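You operate a simulated robot arm through the tools that you are given. There is no shell and no other tool. Be economical: measure what you need, move in short steps, check, and stop when the job is done.

Carry out the task below with a simulated robot arm. There is one attempt and no reset: what you move stays moved.

TASK
Put the white clothes peg from the beech table on the notepad and the orange clothes peg on top of the carton there.

It is judged by the outcome, as a careful person would: the job done as asked, and still so three seconds after it is handed in. It fails if anything else is knocked over, pushed out of place, dropped, spilled or broken.

THE ROBOT
A 7-joint arm with a two-finger parallel gripper, fixed in place. Base frame: the origin is at the foot of the arm, x ahead of it, y to its left, z up; the work surface is at about z = 0. Lengths are in m, angles in rad, forces in N, time in s.
With the tool pointing down near the work surface it reaches from about 0.24 to 0.62 m from the base axis. Its first joint turns from -1.152 to 1.152 rad. Payload 2.6 kg.
Tool frame: the origin (TCP) lies between the finger pads and is the grasp point; the fingertips stand 0.03 m ahead of it; z points along the fingers, y is the line along which they close. The gripper opens to 0.094 m. The fingers are 0.028 m wide and 0.01 m thick; the gripper's body (0.05 by 0.096 m) begins 0.055 m behind the TCP.
Orientation is that of the tool frame in the base frame, as a unit quaternion [w, x, y, z]. With the fingers straight down and closing along the base's y, the tool's x points along the base's -x, its y along +y and its z along -z.

THE INTERFACE
- The arm moves only by the tool step_arm. Its argument "plan" is a list of rows, each a list of 3 entries, a list of its own where there are three numbers: the finger opening in m, from 0 to 0.094, then the shift along the base's x, y, z in m, then the turn about the base's z in rad. In form: [[fingers, [x, y, z], yaw], ...]. A call has 1 to 10 rows; each row shifts and turns the commanded pose from where the row before left it. A row lasts 0.2 s, in which the tool goes at most 0.05 m and 0.15 rad; a call with a longer step from one row to the next is refused whole, and so is a gripper value outside its range. A pose out of reach is approached as far as the arm can. The call stops where the force on the tool passes 40 N (or 10 N more than at its start, if that is more) or the arm is blocked; 0.2 s more then pass. The fingers move at their own pace (about 0.072 m/s each) and stop on an object; they squeeze with about 21 N. The grip force told is the motor's: it shows also when the fingers shut on nothing. Time passes only in rows, and 0.2 s behind the last, so rows that do not move let the fingers close. It gives the time, the measured TCP pose, the force on the tool (base axes), the opening and the grip force at its end, in the units of the frame above (readings bear some noise).
- Cameras (640 x 400 px; columns grow to the right, rows downward): "scene" is fixed at [0.0394, 0.4472, 0.5476]; the picture's right is [-0.66, -0.75, 0.00], its down [-0.54, 0.47, -0.70] and it looks along [0.53, -0.46, -0.71] (base axes); focal length 298 px, centre (320, 200). "wrist" rides on the gripper at [-0.037, 0, -0.058] in the tool frame; the picture's right is [0.00, -1.00, 0.00], its down [0.97, 0.00, -0.24] and it looks along [0.24, 0.00, 0.97] (tool axes); focal length 218 px, centre (320, 200).
- camera(camera): a new picture of that camera. No time passes.
- locate(camera, pixels): for up to 12 pixels [column, row] of the newest picture of that camera ("zoom" is the newest enlarged one), the place [x, y, z] in the base frame of the surface seen there, good to about 0.002 m. No time passes.
- close_up(camera, box): a new picture of the part [left, top, right, bottom] of that camera's present view, enlarged. No time passes.
- close_job(): hands the job in; it is judged then, once.

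Work in short steps. Measure before you move; look again where a grasp or a placing could have gone wrong, and mend it. You have 60 turns and 30 pictures in all, those below and enlarged ones among them. Open the gripper and draw the arm clear of the work before you hand the job in, unless the task says otherwise; then end with one line.

The tools are called as name(argument=value, ...) on one line, values as JSON. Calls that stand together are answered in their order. step_arm: Moves the arm, as the interface text tells. Its arguments: {"type":"object","properties":{"plan":{"type":"array"}},"required":["plan"]} The other tools are called the same way: camera (camera) takes a picture; locate (camera, pixels) gives the place of the surface under pixels of a picture; close_up (camera, box) takes an enlarged picture of a part of a camera's view; close_job () hands the job in.

At the start:

```text
time: 0.0
tool_pos: [0.3196, 0.1123, 0.2916]
ee_rot: [0.001, 0.0, 1.0, 0.002]
contact_force: [0.5, 0.3, -0.4]
grip_width: 0.0941
gripper_force: 0.1
```

scene: 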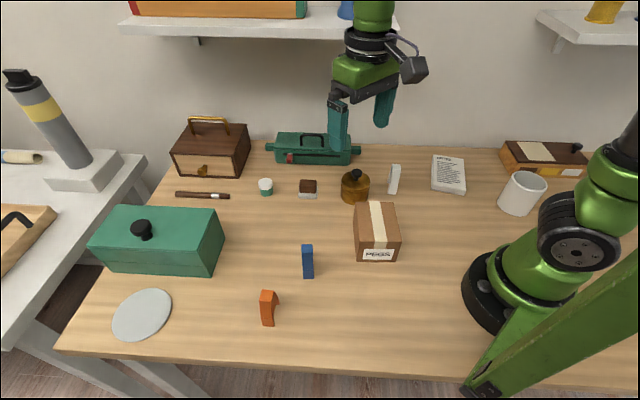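
wrist: 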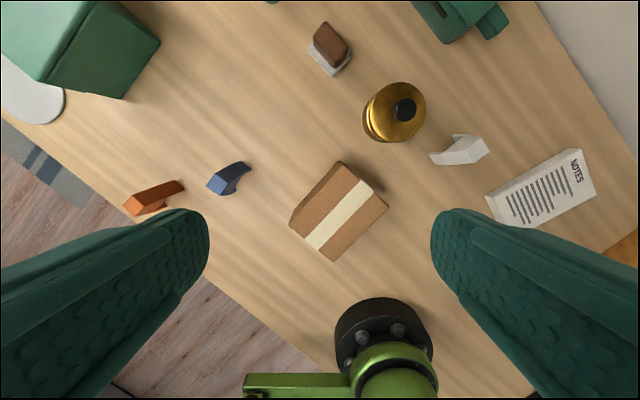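

The wrist view shows the white peg near (460,150), the orange peg near (155,197), the carton near (340,212) and the notepad near (545,190). I'll enlarge the pegs and measure them.

locate(camera="wrist", pixels=[[432, 158], [460, 155], [482, 148], [455, 139], [130, 207], [155, 197], [182, 183], [340, 212], [343, 165], [385, 207], [545, 190], [520, 215]])

close_up(camera="wrist", box=[400, 110, 620, 240])

close_up(camera="scene", box=[220, 180, 420, 340])

close_up(camera="scene", box=[330, 140, 490, 240])

```text
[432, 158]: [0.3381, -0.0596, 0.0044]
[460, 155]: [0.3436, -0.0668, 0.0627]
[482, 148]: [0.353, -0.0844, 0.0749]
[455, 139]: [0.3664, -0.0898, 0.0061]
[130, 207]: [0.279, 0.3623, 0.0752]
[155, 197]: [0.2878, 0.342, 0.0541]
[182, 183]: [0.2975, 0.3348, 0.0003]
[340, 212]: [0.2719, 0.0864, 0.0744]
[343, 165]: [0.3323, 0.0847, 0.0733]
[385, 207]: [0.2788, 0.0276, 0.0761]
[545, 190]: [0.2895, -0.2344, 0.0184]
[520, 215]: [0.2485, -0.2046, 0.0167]
```

```text
2.91 times, centred on (510, 175) of wrist
```

zoom: 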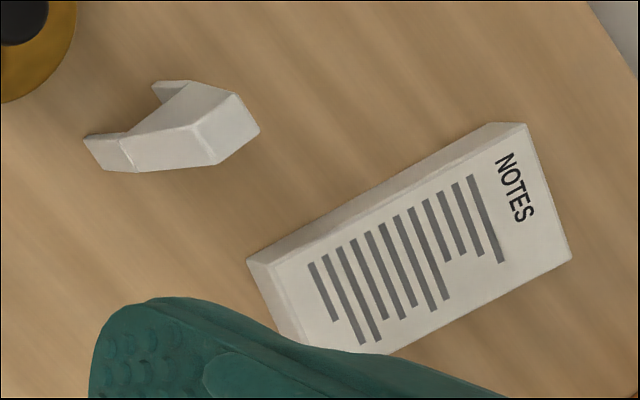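

```text
2.50 times, centred on (320, 260) of scene
```

zoom: 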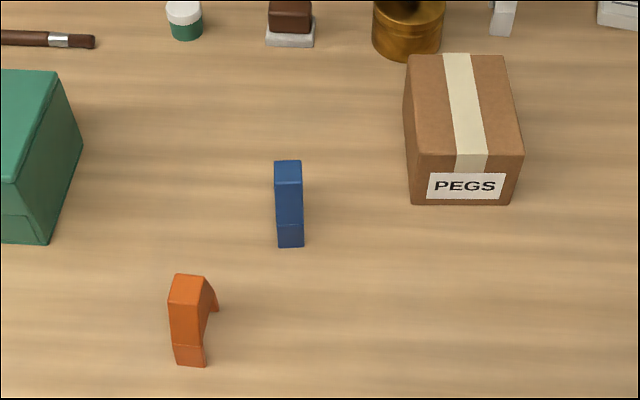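

```text
4.00 times, centred on (410, 190) of scene
```

zoom: 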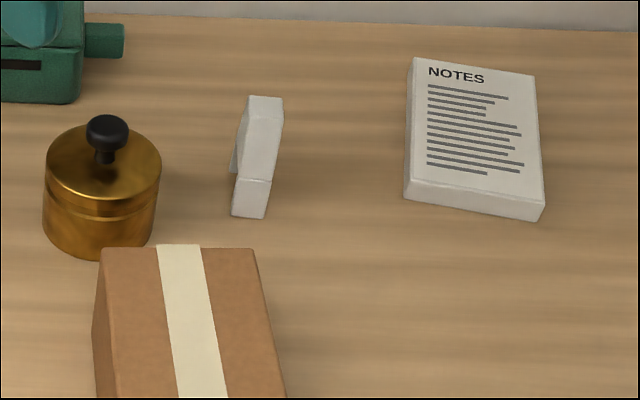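

locate(camera="wrist", pixels=[[468, 149.5], [480, 140], [487.5, 150.5], [474.5, 160], [477, 150], [430.5, 154], [437, 163.5], [445, 163], [453, 136], [463, 135], [443, 152]])

close_up(camera="wrist", box=[100, 150, 260, 250])

locate(camera="scene", pixels=[[264, 291.5], [269, 291], [274, 291], [263, 300], [275, 300], [269, 308], [265, 324], [274, 324], [276, 300], [279, 303], [277, 295], [306, 303]])

locate(camera="wrist", pixels=[[293, 222], [343, 165], [384, 206], [334, 259], [489, 197], [503, 226], [579, 152], [594, 194], [370, 120], [404, 108], [486, 194]])

```text
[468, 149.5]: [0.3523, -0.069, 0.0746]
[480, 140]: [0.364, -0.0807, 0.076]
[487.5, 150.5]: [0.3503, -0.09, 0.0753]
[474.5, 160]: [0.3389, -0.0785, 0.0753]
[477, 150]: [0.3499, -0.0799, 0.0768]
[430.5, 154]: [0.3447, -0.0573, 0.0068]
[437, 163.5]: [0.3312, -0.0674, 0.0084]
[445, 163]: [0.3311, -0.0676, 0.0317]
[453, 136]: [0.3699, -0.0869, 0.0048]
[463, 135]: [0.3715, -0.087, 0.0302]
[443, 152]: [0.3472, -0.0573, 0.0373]
```

```text
4.00 times, centred on (180, 200) of wrist
```

zoom: 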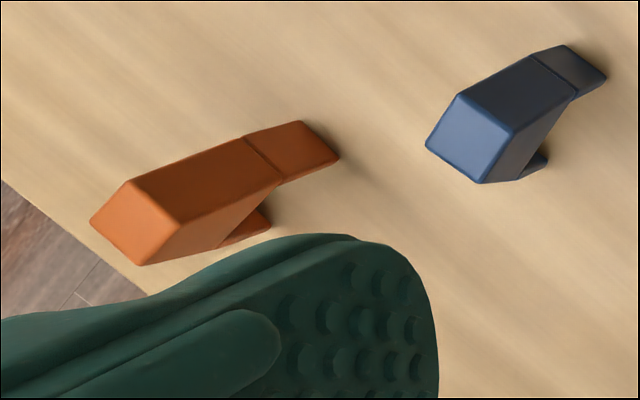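

```text
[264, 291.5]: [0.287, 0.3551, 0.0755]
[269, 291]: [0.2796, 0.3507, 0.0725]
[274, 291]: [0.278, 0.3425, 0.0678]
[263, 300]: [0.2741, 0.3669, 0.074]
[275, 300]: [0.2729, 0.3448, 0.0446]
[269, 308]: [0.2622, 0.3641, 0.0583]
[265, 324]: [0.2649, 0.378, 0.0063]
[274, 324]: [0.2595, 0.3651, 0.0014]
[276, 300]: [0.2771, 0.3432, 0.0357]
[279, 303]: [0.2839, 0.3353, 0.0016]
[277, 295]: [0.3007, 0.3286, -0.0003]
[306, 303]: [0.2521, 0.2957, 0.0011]
```

```text
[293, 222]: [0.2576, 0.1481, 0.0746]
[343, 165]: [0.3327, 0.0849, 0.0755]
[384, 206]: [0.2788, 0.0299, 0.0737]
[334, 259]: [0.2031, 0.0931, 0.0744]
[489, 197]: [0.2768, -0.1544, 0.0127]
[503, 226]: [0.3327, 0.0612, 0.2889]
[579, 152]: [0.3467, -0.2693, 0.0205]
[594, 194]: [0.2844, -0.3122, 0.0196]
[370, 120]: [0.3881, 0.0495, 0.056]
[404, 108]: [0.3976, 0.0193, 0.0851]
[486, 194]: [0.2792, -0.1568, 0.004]
```

The white peg is standing with its top centre at about (0.351,-0.080) and z 0.075. Its 17 mm width runs at yaw -0.9. I'll measure the orange peg's corners now, then move above the white peg.

locate(camera="wrist", pixels=[[132.5, 196], [143.5, 205.5], [134, 215], [123.5, 205], [133.5, 205], [162, 184.5], [169, 196], [174.5, 181.5], [183.5, 189]])

step_arm(plan=[[0.06, [0.005, -0.032, 0], -0.15], [0.06, [0.005, -0.032, 0], -0.15], [0.06, [0.005, -0.032, 0], -0.15], [0.06, [0.005, -0.032, 0], -0.15], [0.06, [0.005, -0.032, -0.03], -0.15], [0.06, [0.0065, -0.032, -0.03], -0.15], [0.06, [0, 0, -0.03], 0], [0.06, [0, 0, -0.03], 0]])

camera(camera="wrist")

```text
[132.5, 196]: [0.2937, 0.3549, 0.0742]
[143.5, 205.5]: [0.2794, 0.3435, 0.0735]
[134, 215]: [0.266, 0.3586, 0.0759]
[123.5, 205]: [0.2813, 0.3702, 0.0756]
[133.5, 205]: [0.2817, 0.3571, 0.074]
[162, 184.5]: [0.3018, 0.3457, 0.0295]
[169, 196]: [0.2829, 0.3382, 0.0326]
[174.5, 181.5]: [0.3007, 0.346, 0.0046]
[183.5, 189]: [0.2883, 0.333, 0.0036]
```

```text
time: 1.8
tool_pos: [0.3525, -0.0801, 0.1694]
ee_rot: [0.0, 0.435, 0.9, 0.001]
contact_force: [-1.2, 0.6, 0.6]
grip_width: 0.0598
gripper_force: 0.0
```

```text
23 pictures are left
```

wrist: 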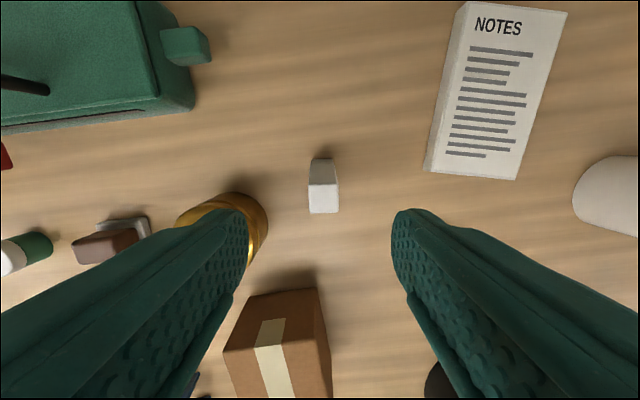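

The peg's top face is at (324,199), close to between the fingers and square to them. I'll check its centre and the notepad's corners.

locate(camera="wrist", pixels=[[324, 199], [311, 188], [336, 187], [311, 211], [337, 211], [316, 160], [332, 160], [425, 170], [515, 179], [566, 13], [468, 3], [255, 215]])

```text
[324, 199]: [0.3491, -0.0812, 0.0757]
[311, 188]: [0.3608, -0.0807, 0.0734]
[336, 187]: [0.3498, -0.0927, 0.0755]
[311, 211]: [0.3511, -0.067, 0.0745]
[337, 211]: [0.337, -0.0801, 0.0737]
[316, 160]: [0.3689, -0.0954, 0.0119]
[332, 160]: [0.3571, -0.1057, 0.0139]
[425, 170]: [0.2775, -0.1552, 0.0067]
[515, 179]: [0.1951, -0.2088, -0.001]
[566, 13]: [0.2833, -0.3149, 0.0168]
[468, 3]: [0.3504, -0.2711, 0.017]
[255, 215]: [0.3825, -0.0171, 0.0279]
```

I'll correct by -3 mm in x and +0.06 rad, descend to z≈0.052 and close.

step_arm(plan=[[0.06, [-0.003, 0, -0.03], 0.06], [0.06, [0, 0, -0.03], 0], [0.06, [0, 0, -0.03], 0], [0.06, [0, 0, -0.0275], 0], [0.06, [0, 0, 0], 0], [0.0, [0, 0, 0], 0], [0.0, [0, 0, 0], 0], [0.0, [0, 0, 0], 0]])

```text
time: 3.6
tool_pos: [0.3476, -0.0801, 0.0525]
ee_rot: [0.001, 0.408, 0.913, 0.0]
contact_force: [-0.6, 0.7, -0.2]
grip_width: 0.0255
gripper_force: 20.9
```

The grip stopped at 25 mm, wider than I measured, so I'm looking before lifting.

camera(camera="wrist")

close_up(camera="scene", box=[330, 120, 490, 220])

```text
22 pictures are left
```

wrist: 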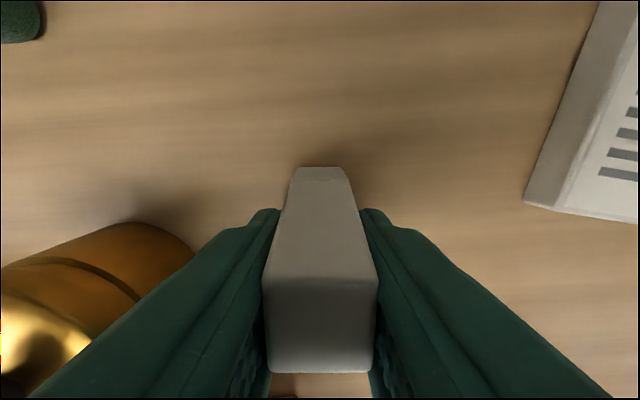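

```text
4.00 times, centred on (410, 170) of scene
```

zoom: 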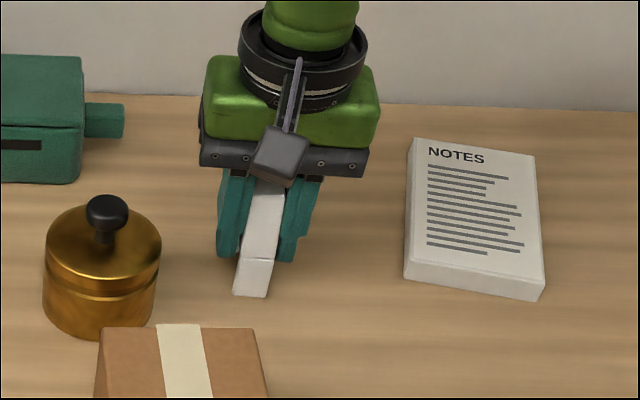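

The peg is held squarely. I'll lift it and carry it over the notepad centre at (0.280,-0.234).

step_arm(plan=[[0.0, [0, 0, 0.03], 0], [0.0, [0, 0, 0.04], 0], [0.0, [-0.01, -0.025, 0.02], 0], [0.0, [-0.012, -0.026, 0], 0], [0.0, [-0.012, -0.026, 0], 0], [0.0, [-0.012, -0.026, 0], 0], [0.0, [-0.011, -0.026, 0], 0], [0.0, [-0.011, -0.025, 0], 0], [0.0, [0, 0, 0], 0]])

camera(camera="wrist")

close_up(camera="scene", box=[370, 100, 530, 200])

```text
time: 5.6
tool_pos: [0.2806, -0.2326, 0.144]
ee_rot: [0.0, 0.408, 0.913, 0.0]
contact_force: [-0.1, -0.7, -0.7]
grip_width: 0.0254
gripper_force: 20.9
```

```text
20 pictures are left
```

wrist: 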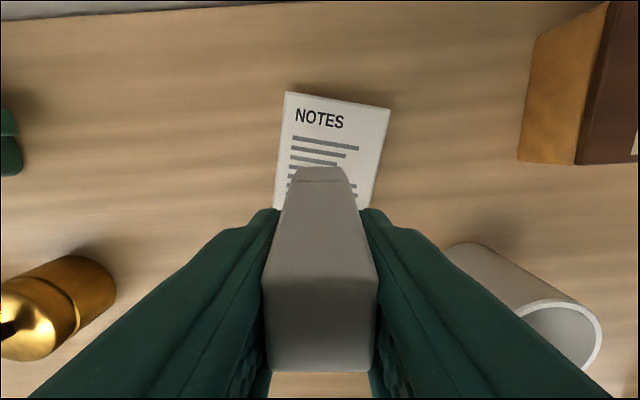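

```text
4.00 times, centred on (450, 150) of scene
```

zoom: 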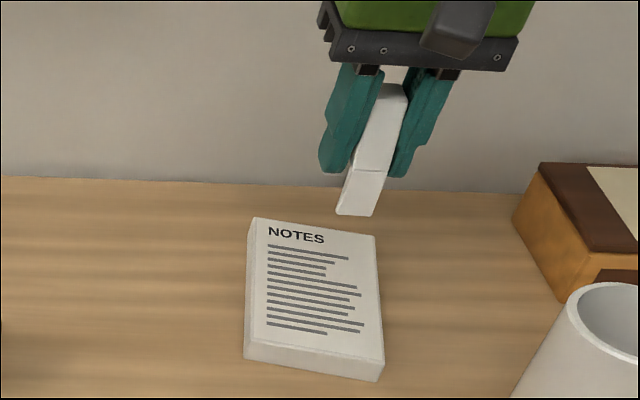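

It is centred above the notepad, so I'll lower it to just above the top and then go down in fine steps.

step_arm(plan=[[0.0, [0, 0, -0.03], 0], [0.0, [0, 0, -0.025], 0], [0.0, [0, 0, -0.012], 0], [0.0, [0, 0, -0.003], 0], [0.0, [0, 0, -0.0015], 0], [0.0, [0, 0, 0], 0]])

close_up(camera="scene", box=[390, 120, 518, 200])

```text
time: 7.0
tool_pos: [0.2797, -0.2338, 0.0731]
ee_rot: [0.0, 0.408, 0.913, 0.001]
contact_force: [-1.3, -0.6, -0.2]
grip_width: 0.0249
gripper_force: 21.0
```

```text
5.00 times, centred on (454, 160) of scene
```

zoom: 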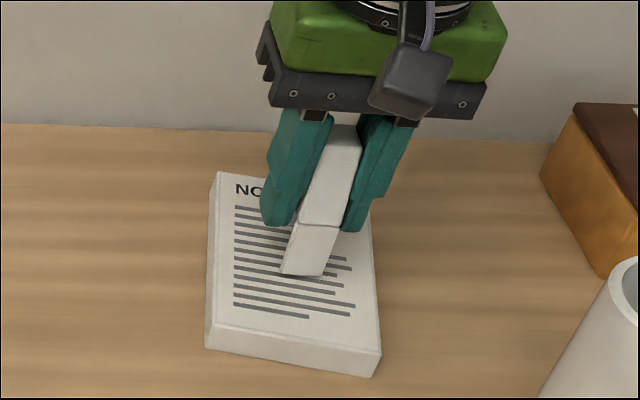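

No contact reading yet, so I'll go down in 1 mm rows and watch the force.

step_arm(plan=[[0.0, [0, 0, -0.001], 0], [0.0, [0, 0, 0], 0]])

step_arm(plan=[[0.0, [0, 0, -0.001], 0], [0.0, [0, 0, 0], 0]])

```text
time: 7.6
tool_pos: [0.2798, -0.2317, 0.0718]
ee_rot: [0.0, 0.408, 0.913, 0.001]
contact_force: [0.7, 0.3, 0.3]
grip_width: 0.0253
gripper_force: 21.0
```

```text
time: 8.2
tool_pos: [0.2799, -0.2326, 0.07]
ee_rot: [0.0, 0.408, 0.913, 0.001]
contact_force: [-0.2, -0.3, -1.1]
grip_width: 0.0255
gripper_force: 21.2
```

step_arm(plan=[[0.0, [0, 0, -0.001], 0], [0.0, [0, 0, 0], 0]])

close_up(camera="scene", box=[422, 150, 486, 190])

```text
time: 8.8
tool_pos: [0.2799, -0.2331, 0.0684]
ee_rot: [0.0, 0.408, 0.913, 0.001]
contact_force: [0.2, -0.5, -1.0]
grip_width: 0.0252
gripper_force: 21.1
```

```text
10.00 times, centred on (454, 170) of scene
```

zoom: 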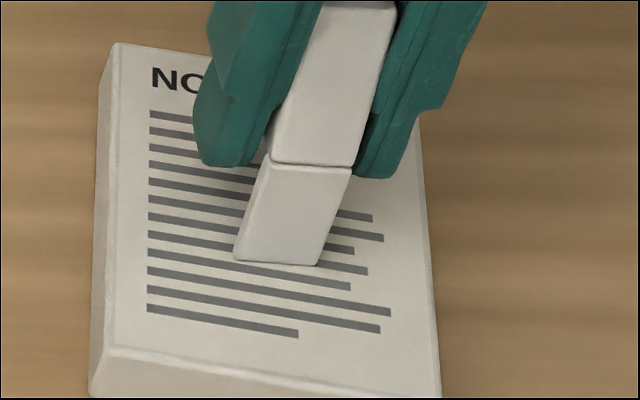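

locate(camera="zoom", pixels=[[240, 250], [310, 255], [235, 268], [280, 275], [310, 275], [200, 250], [280, 245], [320, 320]])

step_arm(plan=[[0.0, [0, 0, -0.001], 0], [0.0, [0, 0, 0], 0]])

```text
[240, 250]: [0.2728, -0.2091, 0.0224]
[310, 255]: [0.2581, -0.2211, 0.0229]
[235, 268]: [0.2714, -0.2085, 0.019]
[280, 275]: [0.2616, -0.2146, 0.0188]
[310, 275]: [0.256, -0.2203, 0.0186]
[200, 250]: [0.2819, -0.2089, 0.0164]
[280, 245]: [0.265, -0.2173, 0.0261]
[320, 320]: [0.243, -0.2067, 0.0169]
```

```text
time: 9.4
tool_pos: [0.2802, -0.2341, 0.0687]
ee_rot: [0.001, 0.407, 0.913, 0.001]
contact_force: [-0.2, 2.0, 8.8]
grip_width: 0.0255
gripper_force: 20.4
```

Contact shows as 8.8 N upward, so the peg is seated. I'll open a little and retreat straight up.

step_arm(plan=[[0.035, [0, 0, 0.0005], 0], [0.05, [0, 0, 0], 0], [0.05, [0, 0, 0], 0], [0.05, [0, 0, 0.03], 0], [0.05, [0, 0, 0.04], 0], [0.05, [0, 0, 0.05], 0], [0.05, [0, 0, 0.05], 0]])

camera(camera="wrist")

close_up(camera="scene", box=[390, 120, 518, 200])

```text
time: 11.0
tool_pos: [0.2767, -0.232, 0.2408]
ee_rot: [0.0, 0.408, 0.913, 0.001]
contact_force: [0.3, 0.0, -0.3]
grip_width: 0.0499
gripper_force: 0.2
```

```text
16 pictures are left
```

wrist: 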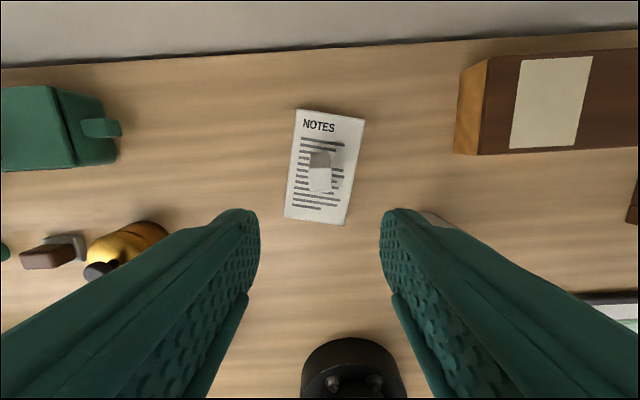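

```text
5.00 times, centred on (454, 160) of scene
```

zoom: 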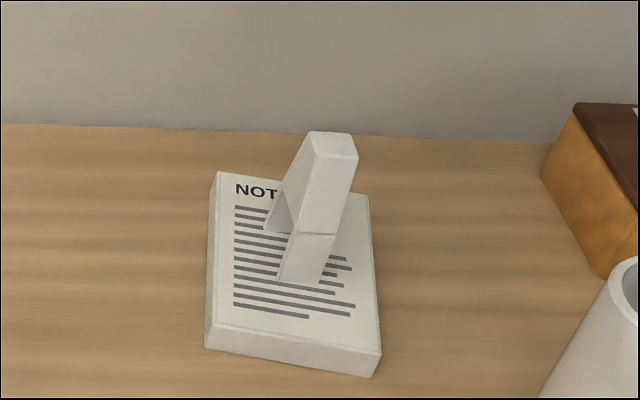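

White peg is standing on the notepad. Now I'll move high across to the orange peg at (0.280,0.357), keeping the yaw.

step_arm(plan=[[0.06, [0.005, 0.045, 0], 0], [0.06, [0.005, 0.045, 0], 0], [0.06, [0.005, 0.045, 0], 0], [0.06, [0.005, 0.045, 0], 0], [0.06, [0.005, 0.045, 0], 0], [0.06, [0, 0.045, 0], 0], [0.06, [0, 0.045, 0], 0]])

step_arm(plan=[[0.06, [0, 0.045, 0], 0], [0.06, [0, 0.045, 0], 0], [0.06, [0, 0.045, 0], 0], [0.06, [-0.005, 0.045, 0], 0], [0.06, [-0.005, 0.045, 0], 0], [0.06, [-0.006, 0.049, 0], 0], [0.06, [-0.006, 0, -0.03], 0], [0.06, [0, 0, -0.03], 0]])

camera(camera="wrist")

```text
time: 12.6
tool_pos: [0.303, 0.0779, 0.2367]
ee_rot: [-0.001, 0.408, 0.913, 0.001]
contact_force: [-0.6, 0.1, 0.0]
grip_width: 0.0598
gripper_force: 0.0
```

```text
time: 14.4
tool_pos: [0.2811, 0.3575, 0.1813]
ee_rot: [0.0, 0.408, 0.913, 0.001]
contact_force: [0.0, 0.0, 0.5]
grip_width: 0.0599
gripper_force: 0.1
```

```text
14 pictures are left
```

wrist: 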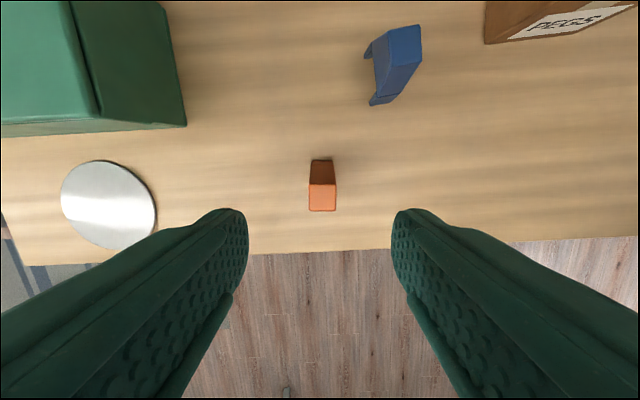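

locate(camera="wrist", pixels=[[322, 198], [311, 187], [334, 187], [310, 209], [335, 209]])

```text
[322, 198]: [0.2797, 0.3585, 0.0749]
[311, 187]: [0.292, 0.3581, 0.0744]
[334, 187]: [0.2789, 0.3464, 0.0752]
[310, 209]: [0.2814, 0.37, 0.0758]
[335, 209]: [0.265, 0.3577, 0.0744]
```

The orange peg is centred and square to the fingers, so I'll descend and grip it.

step_arm(plan=[[0.06, [-0.001, 0.0005, -0.035], 0], [0.06, [0, 0, -0.035], 0], [0.06, [0, 0, -0.03], 0], [0.06, [0, 0, -0.0285], 0], [0.06, [0, 0, 0], 0], [0.0, [0, 0, 0], 0], [0.0, [0, 0, 0], 0], [0.0, [0, 0, 0], 0]])

step_arm(plan=[[0.0, [0, 0, 0.03], 0], [0.0, [0, 0, 0.05], 0], [0.0, [0, 0, 0.05], 0], [0.0, [0, 0, 0], 0]])

camera(camera="scene")

```text
time: 16.2
tool_pos: [0.2811, 0.356, 0.0484]
ee_rot: [0.0, 0.408, 0.913, 0.001]
contact_force: [-0.2, 0.5, 0.3]
grip_width: 0.0253
gripper_force: 21.1
```

```text
time: 17.2
tool_pos: [0.2832, 0.3604, 0.1787]
ee_rot: [0.0, 0.408, 0.913, 0.0]
contact_force: [1.3, 0.5, 0.8]
grip_width: 0.0251
gripper_force: 20.8
```

```text
13 pictures are left
```

scene: 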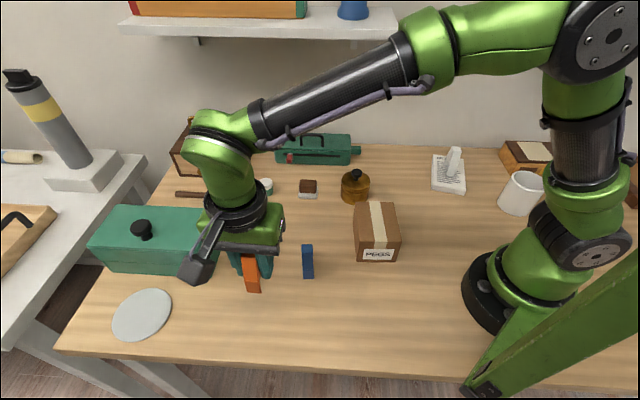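

Peg held. Bottom is about 0.128 high, clearing the blue peg and carton (0.075), so I'll carry it to the carton centre (0.268,0.089).

step_arm(plan=[[0.0, [0, -0.038, 0.02], 0], [0.0, [-0.002, -0.038, 0], 0], [0.0, [-0.002, -0.038, 0], 0], [0.0, [-0.002, -0.039, 0], 0], [0.0, [-0.002, -0.039, 0], 0], [0.0, [-0.003, -0.039, 0], 0], [0.0, [-0.003, -0.038, 0], 0], [0.0, [0, 0, -0.03], 0], [0.0, [0, 0, -0.025], 0], [0.0, [0, 0, 0], 0]])

camera(camera="wrist")

close_up(camera="scene", box=[310, 170, 470, 270])

```text
time: 19.4
tool_pos: [0.2679, 0.0869, 0.1452]
ee_rot: [0.0, 0.407, 0.914, 0.001]
contact_force: [-0.8, -0.4, -0.6]
grip_width: 0.0249
gripper_force: 21.0
```

```text
12 pictures are left
```

wrist: 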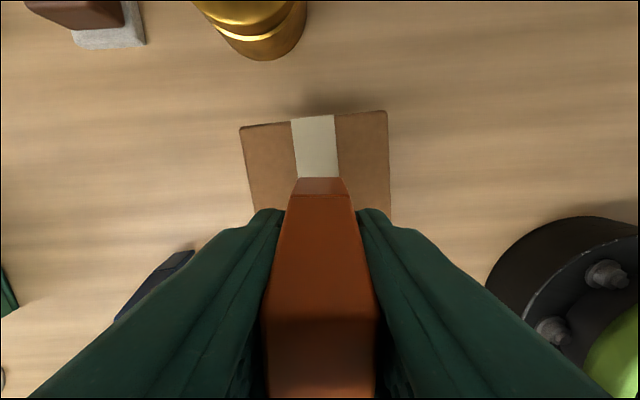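

```text
4.00 times, centred on (390, 220) of scene
```

zoom: 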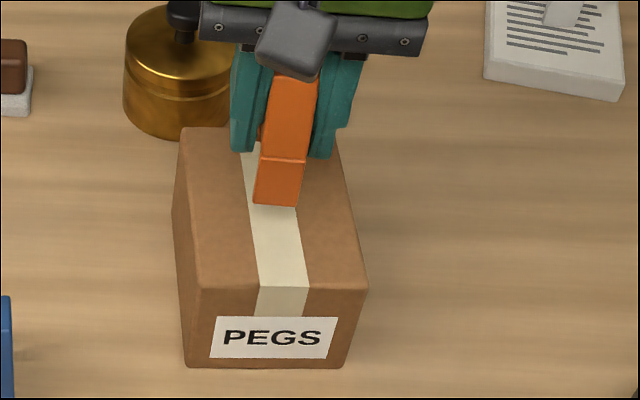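

Centred over the carton. I'll lower to just above contact, then in 1 mm rows.

step_arm(plan=[[0.0, [0, 0, -0.01], 0], [0.0, [0, 0, -0.005], 0], [0.0, [0, 0, -0.002], 0], [0.0, [0, 0, 0], 0]])

step_arm(plan=[[0.0, [0, 0, -0.001], 0], [0.0, [0, 0, 0], 0]])

```text
time: 20.4
tool_pos: [0.2693, 0.0868, 0.1287]
ee_rot: [0.0, 0.408, 0.913, 0.0]
contact_force: [1.1, -0.1, 0.1]
grip_width: 0.0251
gripper_force: 20.9
```

```text
time: 21.0
tool_pos: [0.268, 0.0868, 0.1276]
ee_rot: [0.0, 0.408, 0.913, 0.001]
contact_force: [-0.5, 0.2, 0.0]
grip_width: 0.0252
gripper_force: 21.3
```

step_arm(plan=[[0.0, [0, 0, -0.001], 0], [0.0, [0, 0, 0], 0]])

close_up(camera="scene", box=[340, 190, 420, 240])

```text
time: 21.6
tool_pos: [0.2665, 0.0854, 0.1269]
ee_rot: [0.0, 0.408, 0.913, 0.001]
contact_force: [1.1, -0.5, -0.8]
grip_width: 0.0254
gripper_force: 21.1
```

```text
8.00 times, centred on (380, 215) of scene
```

zoom: 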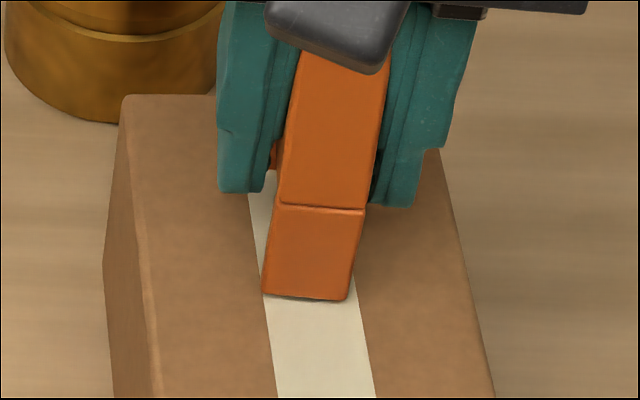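

step_arm(plan=[[0.0, [0, 0, -0.001], 0], [0.0, [0, 0, 0], 0]])

```text
time: 22.2
tool_pos: [0.2679, 0.0864, 0.1251]
ee_rot: [0.0, 0.408, 0.913, 0.0]
contact_force: [-0.1, 0.2, -1.1]
grip_width: 0.0251
gripper_force: 21.1
```

step_arm(plan=[[0.0, [0, 0, -0.001], 0], [0.0, [0, 0, 0], 0]])

```text
time: 22.8
tool_pos: [0.2681, 0.0873, 0.1242]
ee_rot: [0.001, 0.408, 0.913, 0.001]
contact_force: [-0.5, 0.4, -0.7]
grip_width: 0.0251
gripper_force: 20.9
```

step_arm(plan=[[0.0, [0, 0, -0.001], 0], [0.0, [0, 0, 0], 0]])

```text
time: 23.4
tool_pos: [0.2668, 0.0875, 0.1228]
ee_rot: [0.001, 0.408, 0.913, 0.001]
contact_force: [-0.4, 0.2, -0.6]
grip_width: 0.0254
gripper_force: 21.1
```

step_arm(plan=[[0.0, [0, 0, -0.001], 0], [0.0, [0, 0, 0], 0]])

```text
time: 24.0
tool_pos: [0.2676, 0.0869, 0.1225]
ee_rot: [0.001, 0.407, 0.913, 0.002]
contact_force: [-1.2, -1.2, 11.6]
grip_width: 0.0252
gripper_force: 20.7
```

Contact is 11.6 N, so the peg is seated on the carton. I'll release and retreat upwards.

step_arm(plan=[[0.035, [0, 0, 0.0005], 0], [0.05, [0, 0, 0], 0], [0.05, [0, 0, 0], 0], [0.05, [0, 0, 0.03], 0], [0.05, [0, 0, 0.04], 0], [0.05, [0, 0, 0.05], 0], [0.05, [0, 0, 0.03], 0], [0.05, [0, 0, 0], 0]])

camera(camera="scene")

close_up(camera="scene", box=[310, 140, 470, 270])

```text
time: 25.8
tool_pos: [0.2693, 0.0878, 0.2736]
ee_rot: [0.0, 0.407, 0.913, 0.001]
contact_force: [0.3, -0.1, -0.5]
grip_width: 0.0498
gripper_force: 0.1
```

```text
9 pictures are left
```

scene: 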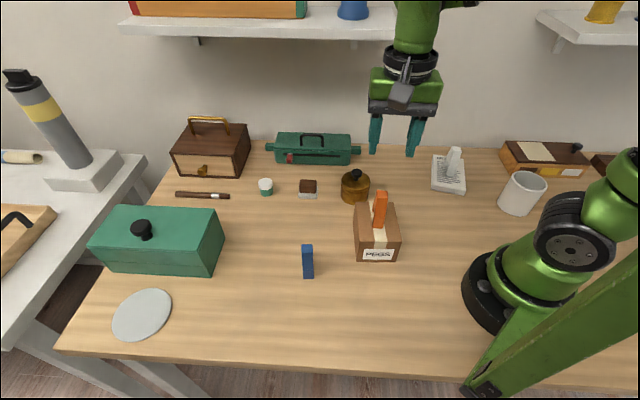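

```text
3.08 times, centred on (390, 205) of scene
```

zoom: 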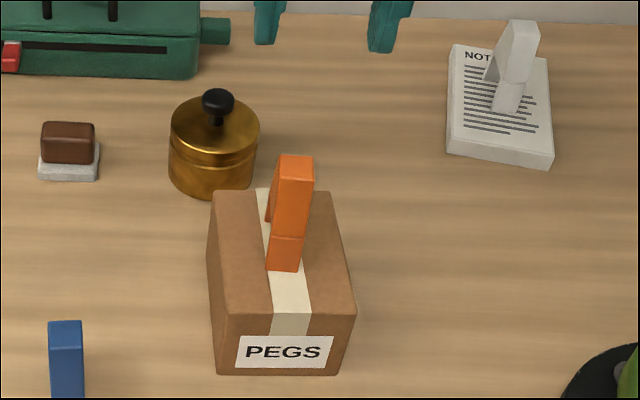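

Both pegs stand in place, everything else looks undisturbed, and the arm is clear above, so I'm handing the job in.

close_job()

```text
The job is handed in.
```

The white peg is standing on the notepad and the orange peg is standing on top of the carton. Nothing else looked moved in the last picture, and the job is handed in.
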